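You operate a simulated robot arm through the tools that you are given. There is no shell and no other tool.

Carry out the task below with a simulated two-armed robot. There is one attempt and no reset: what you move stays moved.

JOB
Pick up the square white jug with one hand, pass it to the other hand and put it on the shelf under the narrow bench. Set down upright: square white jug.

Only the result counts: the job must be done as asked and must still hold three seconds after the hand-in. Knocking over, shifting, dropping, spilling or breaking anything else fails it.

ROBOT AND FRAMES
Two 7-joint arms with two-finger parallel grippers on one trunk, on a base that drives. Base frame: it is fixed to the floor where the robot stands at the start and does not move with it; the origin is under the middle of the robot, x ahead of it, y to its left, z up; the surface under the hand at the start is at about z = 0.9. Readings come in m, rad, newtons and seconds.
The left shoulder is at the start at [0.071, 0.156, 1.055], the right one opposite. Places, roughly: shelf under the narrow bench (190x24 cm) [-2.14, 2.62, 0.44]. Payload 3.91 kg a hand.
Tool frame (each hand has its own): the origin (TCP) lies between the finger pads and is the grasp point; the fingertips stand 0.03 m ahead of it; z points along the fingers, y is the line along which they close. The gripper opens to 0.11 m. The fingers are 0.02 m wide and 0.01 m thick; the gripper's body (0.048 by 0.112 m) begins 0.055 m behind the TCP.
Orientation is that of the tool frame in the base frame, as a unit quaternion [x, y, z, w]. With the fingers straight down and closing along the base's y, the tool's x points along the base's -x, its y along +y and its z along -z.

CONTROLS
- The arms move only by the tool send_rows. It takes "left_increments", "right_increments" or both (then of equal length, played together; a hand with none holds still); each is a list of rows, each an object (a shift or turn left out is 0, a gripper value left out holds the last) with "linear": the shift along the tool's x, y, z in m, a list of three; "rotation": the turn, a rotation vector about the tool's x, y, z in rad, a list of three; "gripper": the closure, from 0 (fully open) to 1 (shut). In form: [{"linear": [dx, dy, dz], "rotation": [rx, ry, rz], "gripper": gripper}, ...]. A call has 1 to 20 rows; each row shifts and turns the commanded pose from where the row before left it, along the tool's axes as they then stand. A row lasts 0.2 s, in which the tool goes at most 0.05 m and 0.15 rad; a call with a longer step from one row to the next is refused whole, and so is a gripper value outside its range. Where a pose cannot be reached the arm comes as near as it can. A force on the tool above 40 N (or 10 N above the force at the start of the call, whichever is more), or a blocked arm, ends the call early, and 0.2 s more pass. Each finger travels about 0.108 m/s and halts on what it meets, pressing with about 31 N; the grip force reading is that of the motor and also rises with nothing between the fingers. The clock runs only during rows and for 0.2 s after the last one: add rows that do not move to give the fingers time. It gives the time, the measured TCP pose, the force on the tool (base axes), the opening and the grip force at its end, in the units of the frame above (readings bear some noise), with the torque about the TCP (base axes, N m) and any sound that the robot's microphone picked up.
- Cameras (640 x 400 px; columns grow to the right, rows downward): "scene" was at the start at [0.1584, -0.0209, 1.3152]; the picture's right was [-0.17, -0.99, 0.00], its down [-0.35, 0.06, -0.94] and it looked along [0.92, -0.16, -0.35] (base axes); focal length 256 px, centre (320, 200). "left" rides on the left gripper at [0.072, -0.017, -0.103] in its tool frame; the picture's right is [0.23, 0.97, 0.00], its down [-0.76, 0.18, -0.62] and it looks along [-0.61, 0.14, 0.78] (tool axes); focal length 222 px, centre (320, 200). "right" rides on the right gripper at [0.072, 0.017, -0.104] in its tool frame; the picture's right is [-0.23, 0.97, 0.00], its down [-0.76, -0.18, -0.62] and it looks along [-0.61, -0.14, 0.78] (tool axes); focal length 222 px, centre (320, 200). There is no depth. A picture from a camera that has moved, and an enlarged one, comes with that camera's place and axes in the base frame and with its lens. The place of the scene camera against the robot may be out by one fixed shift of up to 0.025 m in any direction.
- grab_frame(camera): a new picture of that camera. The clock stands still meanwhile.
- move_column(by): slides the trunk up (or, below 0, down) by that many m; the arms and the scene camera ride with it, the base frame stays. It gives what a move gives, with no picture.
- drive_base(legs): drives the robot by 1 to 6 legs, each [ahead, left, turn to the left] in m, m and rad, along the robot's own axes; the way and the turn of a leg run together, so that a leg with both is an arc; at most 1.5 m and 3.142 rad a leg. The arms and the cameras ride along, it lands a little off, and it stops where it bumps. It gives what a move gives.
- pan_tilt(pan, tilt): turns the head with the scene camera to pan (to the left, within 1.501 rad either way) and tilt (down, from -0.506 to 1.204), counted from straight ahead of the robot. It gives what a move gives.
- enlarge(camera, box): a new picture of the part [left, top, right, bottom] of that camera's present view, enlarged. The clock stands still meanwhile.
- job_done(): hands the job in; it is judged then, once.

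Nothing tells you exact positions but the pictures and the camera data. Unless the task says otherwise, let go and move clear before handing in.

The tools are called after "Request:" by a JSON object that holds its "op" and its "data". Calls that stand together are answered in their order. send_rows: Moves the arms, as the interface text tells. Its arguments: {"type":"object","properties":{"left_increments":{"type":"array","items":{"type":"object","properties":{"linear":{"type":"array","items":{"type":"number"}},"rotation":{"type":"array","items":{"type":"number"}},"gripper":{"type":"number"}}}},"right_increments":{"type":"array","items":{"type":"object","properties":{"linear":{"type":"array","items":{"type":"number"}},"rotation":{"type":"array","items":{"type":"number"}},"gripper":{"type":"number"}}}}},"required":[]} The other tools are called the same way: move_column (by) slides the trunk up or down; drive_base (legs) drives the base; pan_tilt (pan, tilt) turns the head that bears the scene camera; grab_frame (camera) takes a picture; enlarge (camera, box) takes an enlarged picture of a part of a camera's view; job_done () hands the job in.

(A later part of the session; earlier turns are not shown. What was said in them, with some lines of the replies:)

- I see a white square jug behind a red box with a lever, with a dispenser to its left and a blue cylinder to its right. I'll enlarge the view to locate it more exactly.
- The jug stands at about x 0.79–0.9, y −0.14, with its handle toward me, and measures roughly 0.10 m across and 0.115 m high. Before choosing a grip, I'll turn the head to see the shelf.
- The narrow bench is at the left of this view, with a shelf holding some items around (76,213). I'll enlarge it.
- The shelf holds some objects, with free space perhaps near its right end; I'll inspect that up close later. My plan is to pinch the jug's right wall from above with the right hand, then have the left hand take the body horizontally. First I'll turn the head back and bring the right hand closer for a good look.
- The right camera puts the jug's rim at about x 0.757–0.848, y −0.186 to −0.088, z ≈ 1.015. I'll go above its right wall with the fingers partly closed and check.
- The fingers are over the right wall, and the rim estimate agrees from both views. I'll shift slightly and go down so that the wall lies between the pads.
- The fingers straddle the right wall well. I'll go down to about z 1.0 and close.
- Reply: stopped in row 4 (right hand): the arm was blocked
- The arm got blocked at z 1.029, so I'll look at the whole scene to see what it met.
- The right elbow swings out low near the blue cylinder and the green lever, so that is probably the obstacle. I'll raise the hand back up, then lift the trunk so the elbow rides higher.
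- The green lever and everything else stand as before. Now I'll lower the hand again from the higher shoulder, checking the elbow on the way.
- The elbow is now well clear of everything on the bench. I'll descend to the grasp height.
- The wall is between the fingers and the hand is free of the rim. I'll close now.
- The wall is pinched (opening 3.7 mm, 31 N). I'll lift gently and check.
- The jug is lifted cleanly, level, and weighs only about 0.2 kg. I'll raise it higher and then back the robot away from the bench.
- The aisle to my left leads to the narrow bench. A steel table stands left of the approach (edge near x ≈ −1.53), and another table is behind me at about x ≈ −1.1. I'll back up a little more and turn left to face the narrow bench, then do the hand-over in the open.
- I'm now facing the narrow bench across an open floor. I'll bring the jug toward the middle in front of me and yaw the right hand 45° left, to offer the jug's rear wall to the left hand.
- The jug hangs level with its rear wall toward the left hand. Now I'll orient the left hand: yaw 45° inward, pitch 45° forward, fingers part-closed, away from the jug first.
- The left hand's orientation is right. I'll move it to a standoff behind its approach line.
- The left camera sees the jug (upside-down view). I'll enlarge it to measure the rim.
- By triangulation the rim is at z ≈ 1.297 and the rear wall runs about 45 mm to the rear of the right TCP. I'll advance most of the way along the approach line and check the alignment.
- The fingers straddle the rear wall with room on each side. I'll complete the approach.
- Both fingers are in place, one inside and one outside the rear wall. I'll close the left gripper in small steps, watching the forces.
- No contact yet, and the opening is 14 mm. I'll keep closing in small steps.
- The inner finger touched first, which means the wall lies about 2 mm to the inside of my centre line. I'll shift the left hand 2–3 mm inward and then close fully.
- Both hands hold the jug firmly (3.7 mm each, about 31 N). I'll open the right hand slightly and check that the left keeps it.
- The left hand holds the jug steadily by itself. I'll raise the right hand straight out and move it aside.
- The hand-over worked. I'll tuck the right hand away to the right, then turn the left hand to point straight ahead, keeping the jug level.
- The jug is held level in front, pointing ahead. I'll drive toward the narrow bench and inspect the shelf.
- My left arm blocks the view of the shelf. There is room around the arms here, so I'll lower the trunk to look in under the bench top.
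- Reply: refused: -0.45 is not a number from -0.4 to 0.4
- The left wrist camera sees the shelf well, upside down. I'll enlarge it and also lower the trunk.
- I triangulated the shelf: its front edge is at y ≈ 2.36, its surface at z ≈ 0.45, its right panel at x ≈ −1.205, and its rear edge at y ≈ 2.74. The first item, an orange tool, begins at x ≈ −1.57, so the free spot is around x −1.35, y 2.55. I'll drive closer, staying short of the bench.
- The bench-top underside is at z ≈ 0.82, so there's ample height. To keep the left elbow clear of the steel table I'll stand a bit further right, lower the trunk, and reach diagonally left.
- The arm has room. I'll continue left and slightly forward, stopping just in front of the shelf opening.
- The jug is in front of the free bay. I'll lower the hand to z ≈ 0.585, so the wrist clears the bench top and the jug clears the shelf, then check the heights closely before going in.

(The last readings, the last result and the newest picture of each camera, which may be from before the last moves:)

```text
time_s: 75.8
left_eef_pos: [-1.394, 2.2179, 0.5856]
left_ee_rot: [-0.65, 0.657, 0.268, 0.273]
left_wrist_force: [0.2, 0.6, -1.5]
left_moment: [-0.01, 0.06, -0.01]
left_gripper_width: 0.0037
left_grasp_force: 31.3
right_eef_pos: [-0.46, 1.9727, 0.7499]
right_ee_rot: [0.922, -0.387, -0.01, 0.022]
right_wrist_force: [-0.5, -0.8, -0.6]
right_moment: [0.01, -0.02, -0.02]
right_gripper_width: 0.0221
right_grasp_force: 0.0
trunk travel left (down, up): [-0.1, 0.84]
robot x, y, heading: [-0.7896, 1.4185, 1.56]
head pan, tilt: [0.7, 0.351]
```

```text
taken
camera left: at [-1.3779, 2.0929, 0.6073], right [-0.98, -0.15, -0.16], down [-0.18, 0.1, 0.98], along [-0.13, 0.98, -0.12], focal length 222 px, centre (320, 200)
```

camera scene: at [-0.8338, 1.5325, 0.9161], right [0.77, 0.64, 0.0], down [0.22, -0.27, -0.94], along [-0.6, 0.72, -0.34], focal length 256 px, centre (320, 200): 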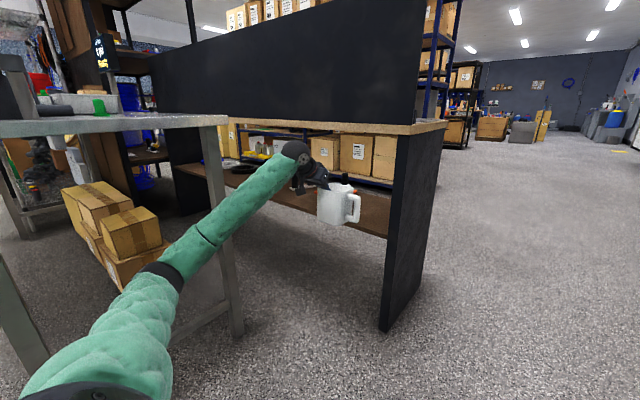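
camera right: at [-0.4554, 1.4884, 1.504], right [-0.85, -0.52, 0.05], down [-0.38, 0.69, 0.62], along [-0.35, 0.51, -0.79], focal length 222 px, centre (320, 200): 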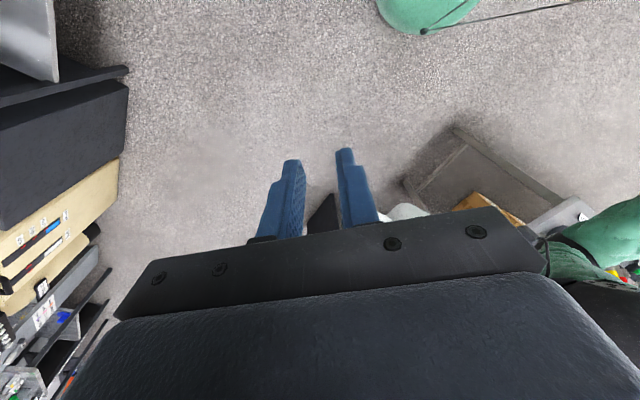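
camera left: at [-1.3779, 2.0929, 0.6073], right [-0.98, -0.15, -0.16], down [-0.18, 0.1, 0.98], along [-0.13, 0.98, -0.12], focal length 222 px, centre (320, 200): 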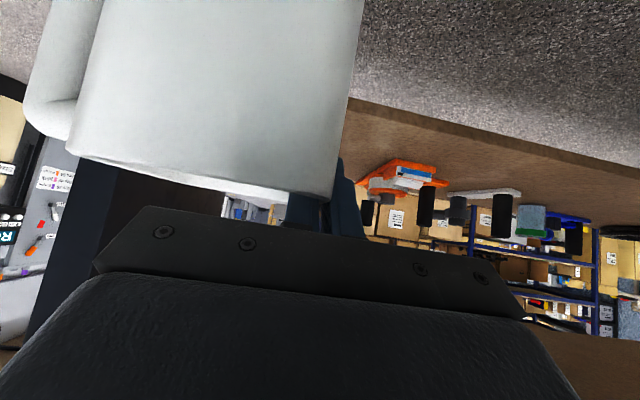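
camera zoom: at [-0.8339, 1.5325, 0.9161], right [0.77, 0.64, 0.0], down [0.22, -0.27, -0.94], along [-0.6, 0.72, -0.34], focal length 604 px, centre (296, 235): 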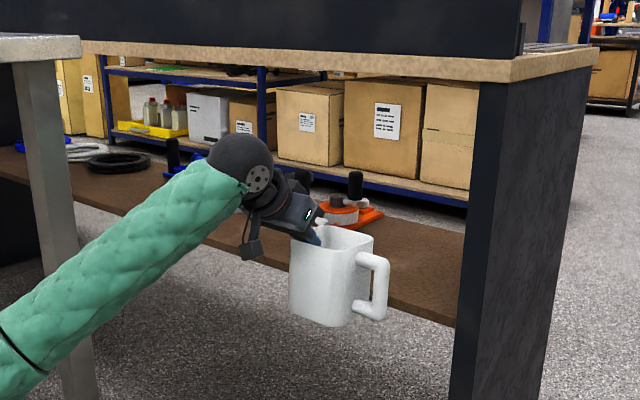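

Using the same camera for both, the jug base clears the shelf by only about 15 mm, while the wrist has more room above. I'll raise 15 mm and drive in part of the way.

Request:
{"op": "send_rows", "data": {"left_increments": [{"linear": [-0.0106, 0, -0.0106]}, {"linear": [0, 0, 0]}]}}

Request:
{"op": "drive_base", "data": {"legs": [[0.13, 0, 0]]}}

Request:
{"op": "grab_frame", "data": {"camera": "scene"}}

Request:
{"op": "enlarge", "data": {"camera": "scene", "box": [200, 100, 460, 270]}}

Request:
{"op": "grab_frame", "data": {"camera": "left"}}

```text
time_s: 76.5
left_eef_pos: [-1.3938, 2.2168, 0.5995]
left_ee_rot: [-0.65, 0.656, 0.269, 0.272]
left_wrist_force: [-0.1, -0.2, -0.5]
left_moment: [0.03, 0.11, 0.04]
left_gripper_width: 0.0036
left_grasp_force: 31.0
right_eef_pos: [-0.4587, 1.9728, 0.7503]
right_ee_rot: [0.922, -0.387, -0.01, 0.022]
right_wrist_force: [0.4, -0.1, -0.8]
right_moment: [-0.03, -0.05, 0.0]
right_gripper_width: 0.0221
right_grasp_force: 0.0
trunk travel left (down, up): [-0.1, 0.84]
robot x, y, heading: [-0.7893, 1.4136, 1.561]
head pan, tilt: [0.7, 0.351]
```

```text
time_s: 77.7
left_eef_pos: [-1.3944, 2.3493, 0.6009]
left_ee_rot: [-0.65, 0.656, 0.27, 0.272]
left_wrist_force: [0.4, 0.2, 0.0]
left_moment: [0.02, 0.08, 0.01]
left_gripper_width: 0.0036
left_grasp_force: 31.1
right_eef_pos: [-0.4591, 2.1053, 0.75]
right_ee_rot: [0.922, -0.387, -0.01, 0.021]
right_wrist_force: [-0.6, -0.2, -0.4]
right_moment: [0.03, 0.0, -0.03]
right_gripper_width: 0.022
right_grasp_force: 0.1
trunk travel left (down, up): [-0.1, 0.84]
robot x, y, heading: [-0.7909, 1.5477, 1.566]
head pan, tilt: [0.7, 0.351]
```

```text
taken
camera scene: at [-0.8328, 1.6644, 0.916], right [0.77, 0.64, 0.0], down [0.22, -0.27, -0.94], along [-0.6, 0.72, -0.34], focal length 256 px, centre (320, 200)
```

scene: 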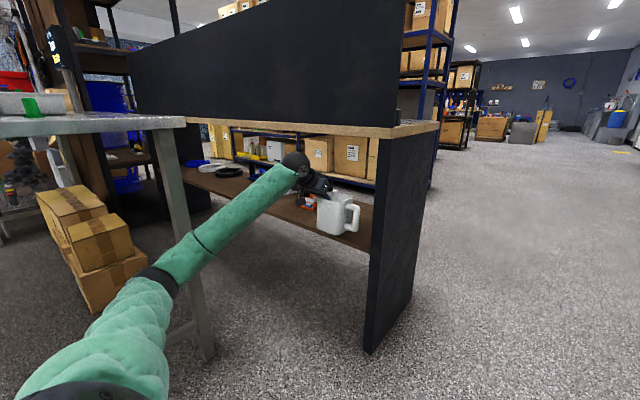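

```text
2.35 times, centred on (330, 185) of scene
camera zoom: at [-0.8328, 1.6644, 0.916], right [0.77, 0.64, 0.0], down [0.22, -0.27, -0.94], along [-0.6, 0.72, -0.34], focal length 604 px, centre (296, 235)
```

zoom: 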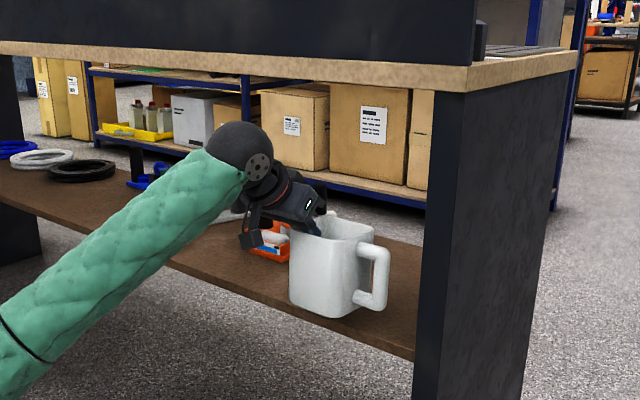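

```text
taken
camera left: at [-1.3775, 2.2247, 0.6222], right [-0.98, -0.15, -0.16], down [-0.18, 0.1, 0.98], along [-0.13, 0.98, -0.12], focal length 222 px, centre (320, 200)
```

left: 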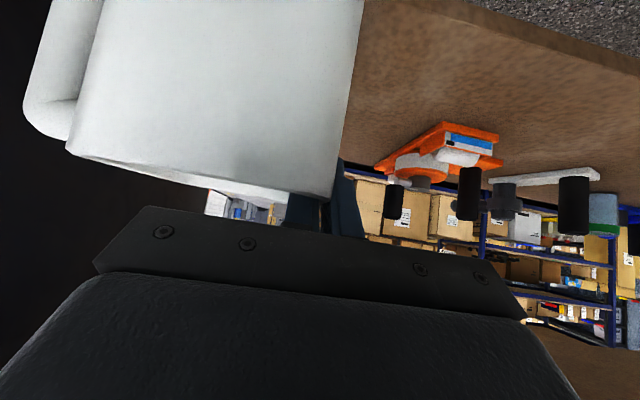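

The jug is over the shelf's front edge with clearance above and below. I'll drive the remaining distance.

Request:
{"op": "drive_base", "data": {"legs": [[0.1, 0, 0]]}}

Request:
{"op": "enlarge", "data": {"camera": "scene", "box": [200, 100, 460, 270]}}

Request:
{"op": "drive_base", "data": {"legs": [[0.08, 0, 0]]}}

Request:
{"op": "enlarge", "data": {"camera": "scene", "box": [200, 100, 460, 270]}}

Request:
{"op": "grab_frame", "data": {"camera": "left"}}

```text
time_s: 78.9
left_eef_pos: [-1.3922, 2.4511, 0.6005]
left_ee_rot: [-0.65, 0.656, 0.268, 0.272]
left_wrist_force: [0.9, -0.6, 0.9]
left_moment: [0.03, 0.13, -0.01]
left_gripper_width: 0.004
left_grasp_force: 30.9
right_eef_pos: [-0.4566, 2.2074, 0.7498]
right_ee_rot: [0.922, -0.387, -0.009, 0.021]
right_wrist_force: [-0.6, -0.5, 0.5]
right_moment: [0.01, 0.02, 0.03]
right_gripper_width: 0.022
right_grasp_force: 0.0
trunk travel left (down, up): [-0.1, 0.84]
robot x, y, heading: [-0.7897, 1.6464, 1.561]
head pan, tilt: [0.7, 0.351]
```

```text
2.35 times, centred on (330, 185) of scene
camera zoom: at [-0.832, 1.7666, 0.916], right [0.77, 0.64, 0.0], down [0.22, -0.27, -0.94], along [-0.6, 0.72, -0.34], focal length 604 px, centre (296, 235)
```

zoom: 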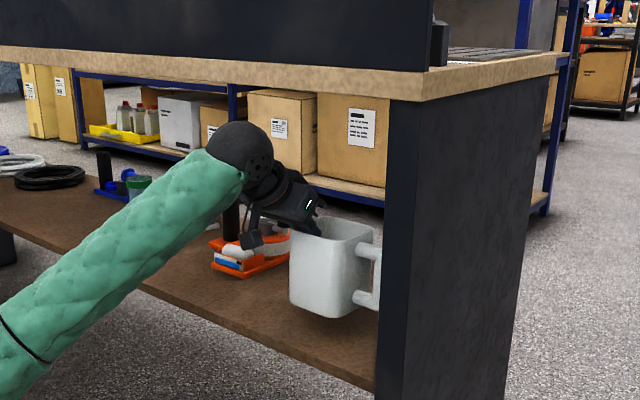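

```text
time_s: 80.0
left_eef_pos: [-1.3922, 2.5328, 0.5995]
left_ee_rot: [-0.649, 0.657, 0.268, 0.273]
left_wrist_force: [0.0, -0.1, -0.1]
left_moment: [0.02, 0.07, -0.02]
left_gripper_width: 0.0038
left_grasp_force: 31.4
right_eef_pos: [-0.4573, 2.2876, 0.7491]
right_ee_rot: [0.922, -0.387, -0.01, 0.022]
right_wrist_force: [-0.4, 0.3, 1.1]
right_moment: [0.0, -0.02, 0.01]
right_gripper_width: 0.0219
right_grasp_force: 0.0
trunk travel left (down, up): [-0.1, 0.84]
robot x, y, heading: [-0.787, 1.7321, 1.56]
head pan, tilt: [0.7, 0.351]
```

```text
2.35 times, centred on (330, 185) of scene
camera zoom: at [-0.8312, 1.8477, 0.916], right [0.77, 0.64, 0.0], down [0.22, -0.27, -0.94], along [-0.6, 0.72, -0.34], focal length 604 px, centre (296, 235)
```

zoom: 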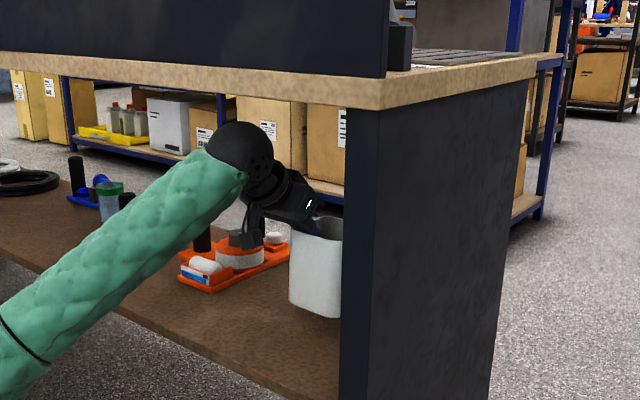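

```text
taken
camera left: at [-1.3756, 2.4083, 0.6221], right [-0.98, -0.15, -0.16], down [-0.18, 0.1, 0.98], along [-0.13, 0.98, -0.12], focal length 222 px, centre (320, 200)
```

left: 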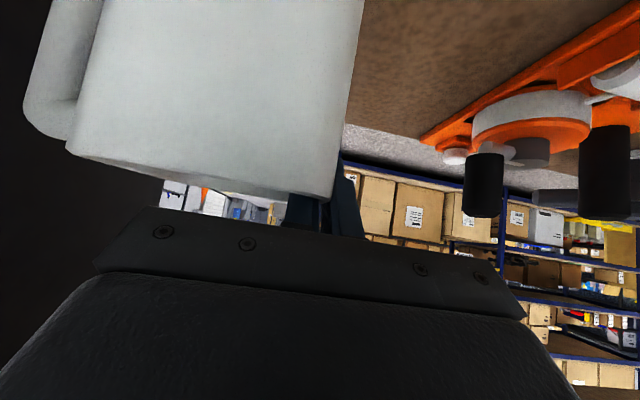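

The jug is fully over the shelf at about (−1.345, 2.54), clear of the orange tool. I'll lower it in small steps, watching for contact force.

Request:
{"op": "send_rows", "data": {"left_increments": [{"linear": [0.007, 0, 0.007]}, {"linear": [0.007, 0, 0.007]}, {"linear": [0, 0, 0]}]}}

Request:
{"op": "send_rows", "data": {"left_increments": [{"linear": [0.0035, 0, 0.0035]}, {"linear": [0, 0, 0]}]}}

Request:
{"op": "send_rows", "data": {"left_increments": [{"linear": [0.0035, 0, 0.0035]}, {"linear": [0, 0, 0]}]}}

Request:
{"op": "enlarge", "data": {"camera": "scene", "box": [250, 150, 380, 270]}}

```text
time_s: 80.8
left_eef_pos: [-1.3904, 2.532, 0.5788]
left_ee_rot: [-0.65, 0.657, 0.268, 0.272]
left_wrist_force: [-0.3, -1.4, 0.0]
left_moment: [-0.01, 0.09, -0.01]
left_gripper_width: 0.0036
left_grasp_force: 31.3
right_eef_pos: [-0.4571, 2.2885, 0.7498]
right_ee_rot: [0.922, -0.387, -0.009, 0.022]
right_wrist_force: [-0.1, 0.2, -0.1]
right_moment: [0.0, 0.02, -0.01]
right_gripper_width: 0.0223
right_grasp_force: 0.2
trunk travel left (down, up): [-0.1, 0.84]
robot x, y, heading: [-0.7897, 1.7329, 1.564]
head pan, tilt: [0.7, 0.351]
```

```text
time_s: 81.4
left_eef_pos: [-1.3915, 2.5323, 0.5738]
left_ee_rot: [-0.65, 0.656, 0.269, 0.272]
left_wrist_force: [1.3, -0.7, 0.7]
left_moment: [0.01, 0.09, 0.0]
left_gripper_width: 0.0038
left_grasp_force: 30.4
right_eef_pos: [-0.4563, 2.2879, 0.7493]
right_ee_rot: [0.922, -0.387, -0.01, 0.021]
right_wrist_force: [0.9, -0.1, 0.4]
right_moment: [0.03, 0.0, 0.0]
right_gripper_width: 0.0217
right_grasp_force: 0.1
trunk travel left (down, up): [-0.1, 0.84]
robot x, y, heading: [-0.7888, 1.7282, 1.559]
head pan, tilt: [0.7, 0.351]
```

```text
time_s: 82.0
left_eef_pos: [-1.3911, 2.5318, 0.5691]
left_ee_rot: [-0.65, 0.657, 0.269, 0.273]
left_wrist_force: [1.0, 0.6, 0.0]
left_moment: [0.02, 0.11, 0.01]
left_gripper_width: 0.0037
left_grasp_force: 31.2
right_eef_pos: [-0.4566, 2.2876, 0.7502]
right_ee_rot: [0.922, -0.387, -0.011, 0.022]
right_wrist_force: [0.9, 0.6, -0.9]
right_moment: [-0.01, 0.04, 0.01]
right_gripper_width: 0.0221
right_grasp_force: 0.0
trunk travel left (down, up): [-0.1, 0.84]
robot x, y, heading: [-0.7865, 1.7336, 1.563]
head pan, tilt: [0.7, 0.351]
```

```text
3.33 times, centred on (315, 210) of scene
camera zoom: at [-0.8312, 1.8478, 0.9161], right [0.77, 0.64, 0.0], down [0.22, -0.27, -0.94], along [-0.6, 0.72, -0.34], focal length 855 px, centre (337, 167)
```

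zoom: 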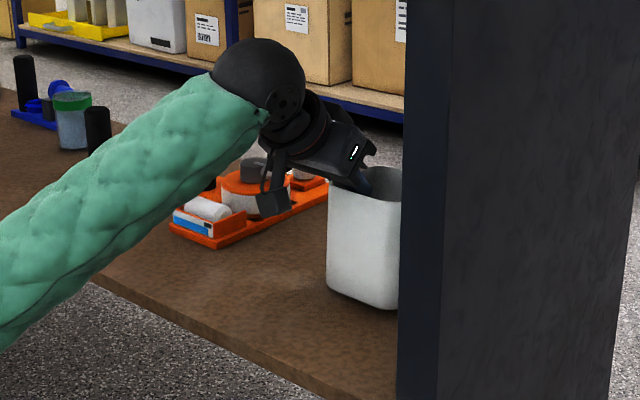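

No contact yet. I'll continue down in 4 mm steps.

Request:
{"op": "send_rows", "data": {"left_increments": [{"linear": [0.0028, 0, 0.0028]}, {"linear": [0, 0, 0]}]}}

Request:
{"op": "send_rows", "data": {"left_increments": [{"linear": [0.0028, 0, 0.0028]}, {"linear": [0, 0, 0]}]}}

Request:
{"op": "send_rows", "data": {"left_increments": [{"linear": [0.0021, 0, 0.0021]}, {"linear": [0, 0, 0]}]}}

Request:
{"op": "enlarge", "data": {"camera": "scene", "box": [250, 150, 380, 270]}}

```text
time_s: 82.6
left_eef_pos: [-1.3905, 2.5317, 0.5654]
left_ee_rot: [-0.649, 0.657, 0.268, 0.273]
left_wrist_force: [0.3, -0.8, 0.0]
left_moment: [0.01, 0.11, -0.01]
left_gripper_width: 0.0038
left_grasp_force: 31.2
right_eef_pos: [-0.458, 2.2891, 0.7501]
right_ee_rot: [0.922, -0.387, -0.01, 0.022]
right_wrist_force: [-0.4, 0.2, 0.3]
right_moment: [0.02, 0.01, 0.03]
right_gripper_width: 0.0223
right_grasp_force: 0.0
trunk travel left (down, up): [-0.1, 0.84]
robot x, y, heading: [-0.7897, 1.7322, 1.559]
head pan, tilt: [0.7, 0.351]
```

```text
time_s: 83.2
left_eef_pos: [-1.3903, 2.5328, 0.5636]
left_ee_rot: [-0.65, 0.656, 0.27, 0.272]
left_wrist_force: [-0.5, 0.1, 4.1]
left_moment: [0.42, 0.0, -0.06]
left_gripper_width: 0.0036
left_grasp_force: 31.1
right_eef_pos: [-0.4576, 2.288, 0.7507]
right_ee_rot: [0.922, -0.387, -0.009, 0.022]
right_wrist_force: [0.4, 0.0, 0.5]
right_moment: [0.0, 0.01, -0.03]
right_gripper_width: 0.022
right_grasp_force: 0.1
trunk travel left (down, up): [-0.1, 0.84]
robot x, y, heading: [-0.7904, 1.7295, 1.56]
head pan, tilt: [0.7, 0.351]
```

```text
time_s: 83.8
left_eef_pos: [-1.3929, 2.5332, 0.5641]
left_ee_rot: [-0.649, 0.657, 0.27, 0.273]
left_wrist_force: [0.3, -4.7, 21.8]
left_moment: [0.58, -0.1, -0.04]
left_gripper_width: 0.0038
left_grasp_force: 31.1
right_eef_pos: [-0.4571, 2.2874, 0.7513]
right_ee_rot: [0.922, -0.387, -0.01, 0.02]
right_wrist_force: [0.3, -0.5, 0.6]
right_moment: [0.01, 0.01, 0.0]
right_gripper_width: 0.0217
right_grasp_force: 0.1
trunk travel left (down, up): [-0.1, 0.84]
robot x, y, heading: [-0.7874, 1.7293, 1.563]
head pan, tilt: [0.7, 0.351]
```

```text
3.33 times, centred on (315, 210) of scene
camera zoom: at [-0.8304, 1.8464, 0.9166], right [0.77, 0.64, 0.0], down [0.22, -0.26, -0.94], along [-0.6, 0.72, -0.34], focal length 855 px, centre (337, 167)
```

zoom: 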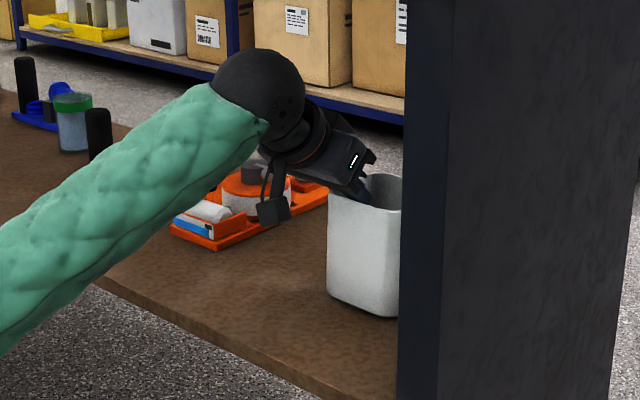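

The jug has touched the shelf (22 N upward). I'll ease up about 2 mm and check for light contact before opening.

Request:
{"op": "send_rows", "data": {"left_increments": [{"linear": [-0.0014, 0, -0.0014]}, {"linear": [0, 0, 0]}]}}

Request:
{"op": "grab_frame", "data": {"camera": "left"}}

```text
time_s: 84.4
left_eef_pos: [-1.3909, 2.5323, 0.5629]
left_ee_rot: [-0.65, 0.657, 0.269, 0.273]
left_wrist_force: [-2.9, -6.2, 17.8]
left_moment: [0.35, -0.04, -0.02]
left_gripper_width: 0.0038
left_grasp_force: 31.3
right_eef_pos: [-0.458, 2.287, 0.7503]
right_ee_rot: [0.922, -0.387, -0.011, 0.021]
right_wrist_force: [-0.2, -0.5, 0.2]
right_moment: [-0.02, 0.03, 0.0]
right_gripper_width: 0.0217
right_grasp_force: 0.1
trunk travel left (down, up): [-0.1, 0.84]
robot x, y, heading: [-0.7916, 1.7353, 1.561]
head pan, tilt: [0.7, 0.351]
```

```text
taken
camera left: at [-1.3752, 2.4079, 0.585], right [-0.98, -0.15, -0.16], down [-0.18, 0.1, 0.98], along [-0.13, 0.98, -0.12], focal length 222 px, centre (320, 200)
```

left: 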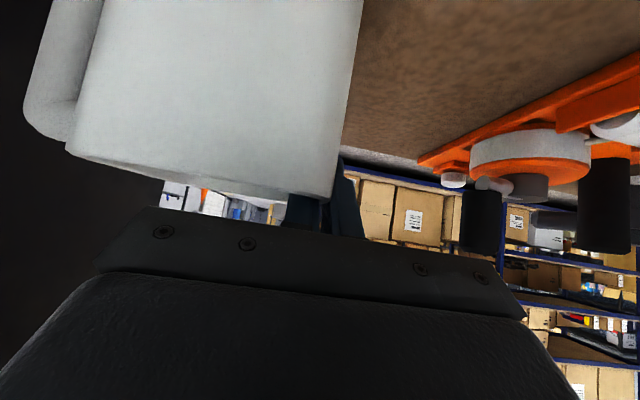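

Request:
{"op": "send_rows", "data": {"left_increments": [{"linear": [-0.0012, 0, -0.0012]}, {"linear": [0, 0, 0]}]}}

```text
time_s: 85.0
left_eef_pos: [-1.3917, 2.5332, 0.5631]
left_ee_rot: [-0.65, 0.656, 0.27, 0.272]
left_wrist_force: [-3.2, -2.0, 10.0]
left_moment: [0.35, 0.14, 0.11]
left_gripper_width: 0.0033
left_grasp_force: 31.0
right_eef_pos: [-0.4567, 2.2881, 0.7496]
right_ee_rot: [0.922, -0.387, -0.01, 0.021]
right_wrist_force: [0.2, 0.4, -0.1]
right_moment: [-0.01, 0.01, 0.02]
right_gripper_width: 0.0221
right_grasp_force: 0.1
trunk travel left (down, up): [-0.1, 0.84]
robot x, y, heading: [-0.788, 1.729, 1.562]
head pan, tilt: [0.7, 0.351]
```

The contact is light now. One more millimetre up, then I'll open the fingers gently.

Request:
{"op": "send_rows", "data": {"left_increments": [{"linear": [-0.0008, 0, -0.0008]}, {"linear": [0, 0, 0]}]}}

Request:
{"op": "send_rows", "data": {"left_increments": [{"gripper": 0.94}, {"gripper": 0.88}, {"gripper": 0.8}, {"gripper": 0.8}]}}

Request:
{"op": "grab_frame", "data": {"camera": "left"}}

Request:
{"op": "enlarge", "data": {"camera": "scene", "box": [250, 150, 380, 270]}}

```text
time_s: 85.6
left_eef_pos: [-1.391, 2.5325, 0.5638]
left_ee_rot: [-0.65, 0.657, 0.268, 0.272]
left_wrist_force: [-0.2, -0.7, 0.3]
left_moment: [0.04, 0.06, -0.02]
left_gripper_width: 0.0037
left_grasp_force: 30.8
right_eef_pos: [-0.457, 2.2878, 0.7509]
right_ee_rot: [0.922, -0.387, -0.01, 0.021]
right_wrist_force: [-0.1, 0.4, -0.1]
right_moment: [-0.01, 0.03, 0.03]
right_gripper_width: 0.0219
right_grasp_force: 0.0
trunk travel left (down, up): [-0.1, 0.84]
robot x, y, heading: [-0.7849, 1.7261, 1.558]
head pan, tilt: [0.7, 0.351]
```

```text
time_s: 86.6
left_eef_pos: [-1.3913, 2.5326, 0.5652]
left_ee_rot: [-0.65, 0.657, 0.269, 0.272]
left_wrist_force: [0.8, 0.0, 0.5]
left_moment: [-0.02, 0.01, -0.05]
left_gripper_width: 0.022
left_grasp_force: 0.0
right_eef_pos: [-0.4577, 2.2876, 0.7502]
right_ee_rot: [0.922, -0.387, -0.01, 0.022]
right_wrist_force: [0.3, -0.5, 0.4]
right_moment: [0.03, -0.08, 0.02]
right_gripper_width: 0.0219
right_grasp_force: 0.0
trunk travel left (down, up): [-0.1, 0.84]
robot x, y, heading: [-0.7875, 1.7315, 1.564]
head pan, tilt: [0.7, 0.351]
```

```text
taken
camera left: at [-1.3758, 2.4083, 0.5866], right [-0.98, -0.15, -0.16], down [-0.18, 0.1, 0.98], along [-0.13, 0.98, -0.12], focal length 222 px, centre (320, 200)
```

left: 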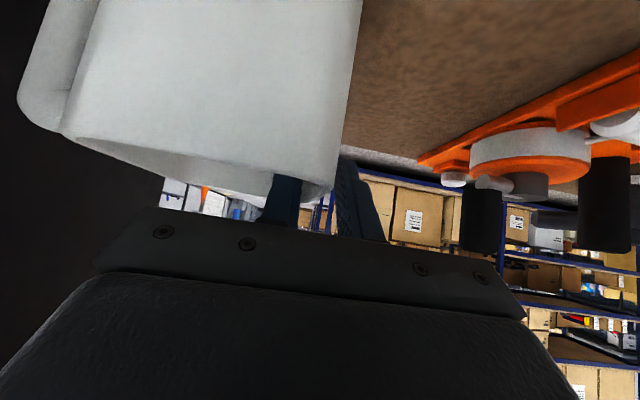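

```text
3.33 times, centred on (315, 210) of scene
camera zoom: at [-0.8312, 1.8477, 0.9161], right [0.77, 0.64, 0.0], down [0.22, -0.27, -0.94], along [-0.6, 0.72, -0.34], focal length 855 px, centre (337, 167)
```

zoom: 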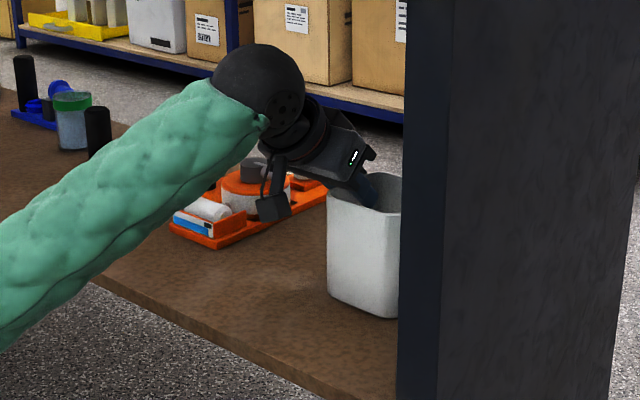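

The jug stands by itself on the shelf. I'll withdraw the fingers along their own axis, then straight back.

Request:
{"op": "send_rows", "data": {"left_increments": [{"linear": [0, 0, -0.01]}, {"linear": [0, 0, -0.015]}, {"linear": [0, 0, -0.015]}, {"linear": [0, 0, 0]}]}}

Request:
{"op": "grab_frame", "data": {"camera": "left"}}

Request:
{"op": "enlarge", "data": {"camera": "scene", "box": [200, 100, 400, 270]}}

```text
time_s: 87.6
left_eef_pos: [-1.3923, 2.504, 0.5929]
left_ee_rot: [-0.65, 0.657, 0.269, 0.271]
left_wrist_force: [-0.9, -0.4, 0.1]
left_moment: [-0.01, 0.0, 0.0]
left_gripper_width: 0.022
left_grasp_force: 0.0
right_eef_pos: [-0.4562, 2.2891, 0.7504]
right_ee_rot: [0.922, -0.387, -0.01, 0.021]
right_wrist_force: [0.4, 0.4, -0.1]
right_moment: [-0.02, -0.04, 0.0]
right_gripper_width: 0.0219
right_grasp_force: 0.0
trunk travel left (down, up): [-0.1, 0.84]
robot x, y, heading: [-0.7895, 1.7308, 1.561]
head pan, tilt: [0.7, 0.351]
```

```text
taken
camera left: at [-1.3759, 2.3799, 0.6149], right [-0.98, -0.15, -0.16], down [-0.18, 0.1, 0.98], along [-0.13, 0.98, -0.12], focal length 222 px, centre (320, 200)
```

left: 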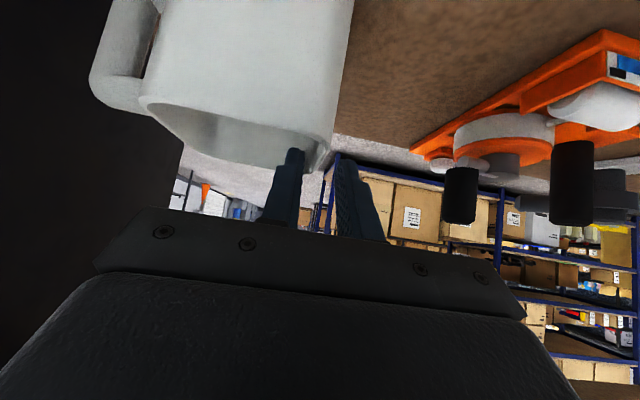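

```text
2.35 times, centred on (300, 185) of scene
camera zoom: at [-0.8311, 1.8477, 0.9161], right [0.77, 0.64, 0.0], down [0.22, -0.27, -0.94], along [-0.6, 0.72, -0.34], focal length 604 px, centre (367, 235)
```

zoom: 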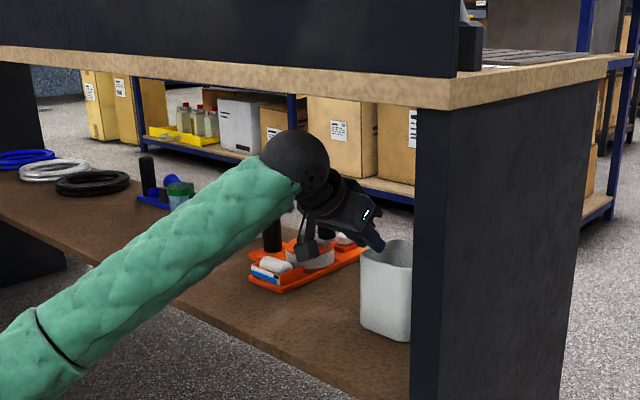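

The fingers are nearly out of the jug and the wrist has about 4 cm to the bench top. I'll go a little further along the axis, then back horizontally.

Request:
{"op": "send_rows", "data": {"left_increments": [{"linear": [0, 0, -0.015]}, {"linear": [0, 0, -0.012]}, {"linear": [0.0106, 0, -0.0106]}, {"linear": [0.0177, 0, -0.0177]}, {"linear": [0.0177, 0, -0.0177]}, {"linear": [0, 0, 0]}]}}

Request:
{"op": "grab_frame", "data": {"camera": "left"}}

Request:
{"op": "enlarge", "data": {"camera": "scene", "box": [200, 100, 400, 270]}}

```text
time_s: 89.0
left_eef_pos: [-1.3896, 2.4209, 0.6138]
left_ee_rot: [-0.649, 0.658, 0.268, 0.272]
left_wrist_force: [0.0, 0.0, -0.6]
left_moment: [0.01, 0.06, 0.0]
left_gripper_width: 0.0223
left_grasp_force: 0.0
right_eef_pos: [-0.4557, 2.2885, 0.7489]
right_ee_rot: [0.922, -0.387, -0.009, 0.023]
right_wrist_force: [-0.2, 0.3, 0.9]
right_moment: [-0.02, 0.02, -0.01]
right_gripper_width: 0.0219
right_grasp_force: 0.1
trunk travel left (down, up): [-0.1, 0.84]
robot x, y, heading: [-0.7876, 1.731, 1.56]
head pan, tilt: [0.7, 0.351]
```

```text
taken
camera left: at [-1.374, 2.2968, 0.6359], right [-0.98, -0.15, -0.16], down [-0.18, 0.1, 0.98], along [-0.13, 0.98, -0.12], focal length 222 px, centre (320, 200)
```

left: 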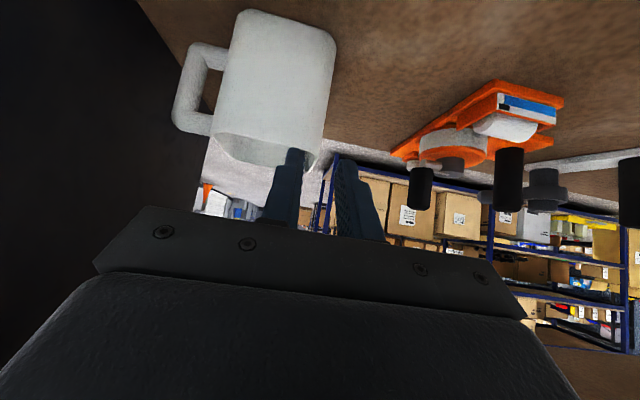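

```text
2.35 times, centred on (300, 185) of scene
camera zoom: at [-0.8292, 1.8484, 0.9163], right [0.77, 0.64, 0.0], down [0.22, -0.27, -0.94], along [-0.6, 0.72, -0.34], focal length 604 px, centre (367, 235)
```

zoom: 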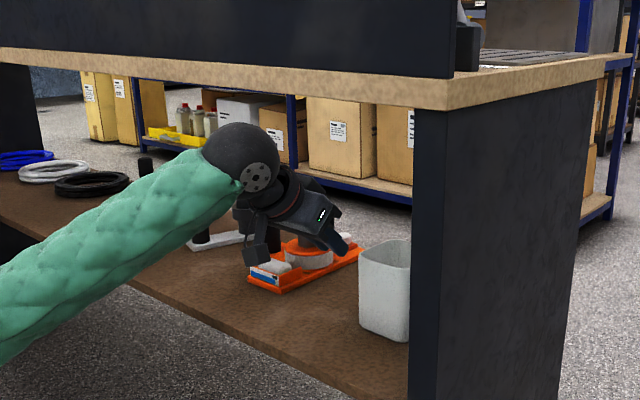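

The jug stands upright and free on the shelf. I'll drive straight back to clear the bench and then verify.

Request:
{"op": "drive_base", "data": {"legs": [[-0.3, 0, 0]]}}

Request:
{"op": "grab_frame", "data": {"camera": "left"}}

Request:
{"op": "enlarge", "data": {"camera": "scene", "box": [200, 100, 420, 270]}}

Request:
{"op": "enlarge", "data": {"camera": "left", "box": [200, 20, 500, 200]}}

```text
time_s: 91.0
left_eef_pos: [-1.3846, 2.1239, 0.6154]
left_ee_rot: [-0.646, 0.661, 0.269, 0.27]
left_wrist_force: [1.6, -0.2, -0.3]
left_moment: [-0.01, 0.02, 0.03]
left_gripper_width: 0.0223
left_grasp_force: 0.0
right_eef_pos: [-0.4506, 1.9836, 0.7463]
right_ee_rot: [0.92, -0.391, -0.013, 0.023]
right_wrist_force: [-0.3, 1.0, -0.3]
right_moment: [-0.03, 0.02, -0.01]
right_gripper_width: 0.022
right_grasp_force: 0.0
trunk travel left (down, up): [-0.1, 0.84]
robot x, y, heading: [-0.7913, 1.4294, 1.551]
head pan, tilt: [0.7, 0.351]
```

```text
taken
camera left: at [-1.37, 1.9993, 0.6374], right [-0.98, -0.14, -0.16], down [-0.17, 0.1, 0.98], along [-0.12, 0.98, -0.13], focal length 222 px, centre (320, 200)
```

left: 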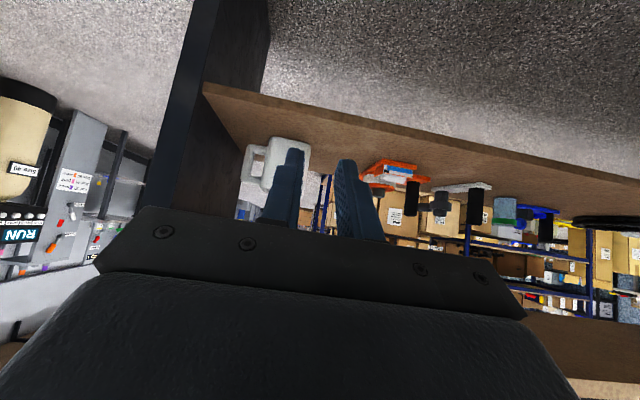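

```text
2.35 times, centred on (310, 185) of scene
camera zoom: at [-0.8277, 1.5464, 0.9161], right [0.78, 0.63, -0.01], down [0.21, -0.27, -0.94], along [-0.59, 0.73, -0.34], focal length 604 px, centre (344, 235)
```

zoom: 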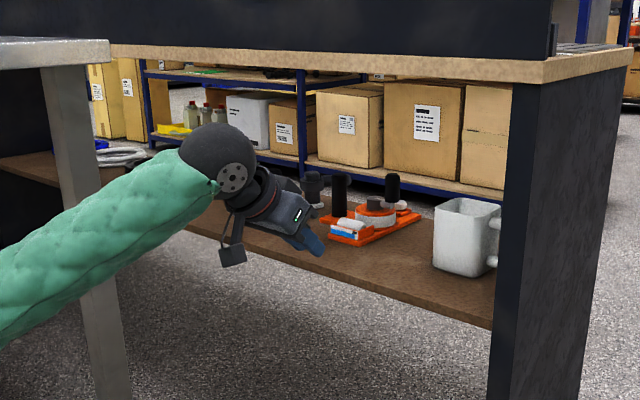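

```text
2.13 times, centred on (350, 110) of left
camera zoom: at [-1.37, 1.9993, 0.6374], right [-0.98, -0.14, -0.16], down [-0.17, 0.1, 0.98], along [-0.12, 0.98, -0.13], focal length 474 px, centre (256, 392)
```

zoom: 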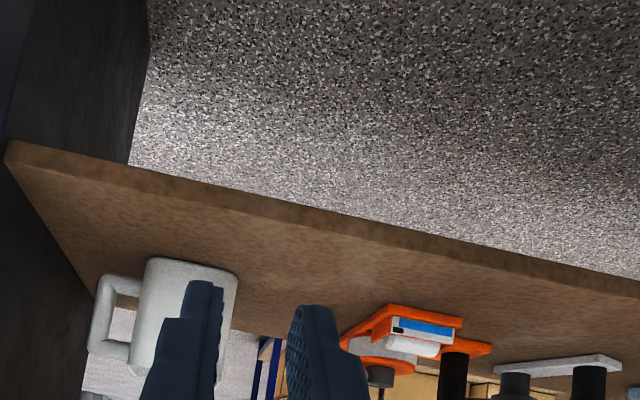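

The jug stands upright on the shelf, both hands are well clear, and the other items look undisturbed. I'm handing in.

Request:
{"op": "job_done", "data": {}}

```text
The job is handed in.
```

The square white jug is standing upright on the shelf under the narrow bench, and I've handed the job in. I don't have the judging result.

- **Pick-up and pass:** The right hand picked up the jug by one wall. It passed the jug to the left hand in the open aisle, and the left hand set it down on the shelf.
- **Final position:** The jug is near the right end of the shelf, at about x −1.35, y 2.5 m. It is behind the front edge and clear of the orange tool next to it. Both hands had let go and moved away before I handed in.
- **Blocked arm at the workbench:** On the first reach for the jug, the right arm was blocked, probably because the elbow met the blue cylinder or the green lever. I backed off, raised the trunk and tried again. In pictures taken afterwards, both were in the same place and the lever was upright, so I saw no sign that anything had shifted.
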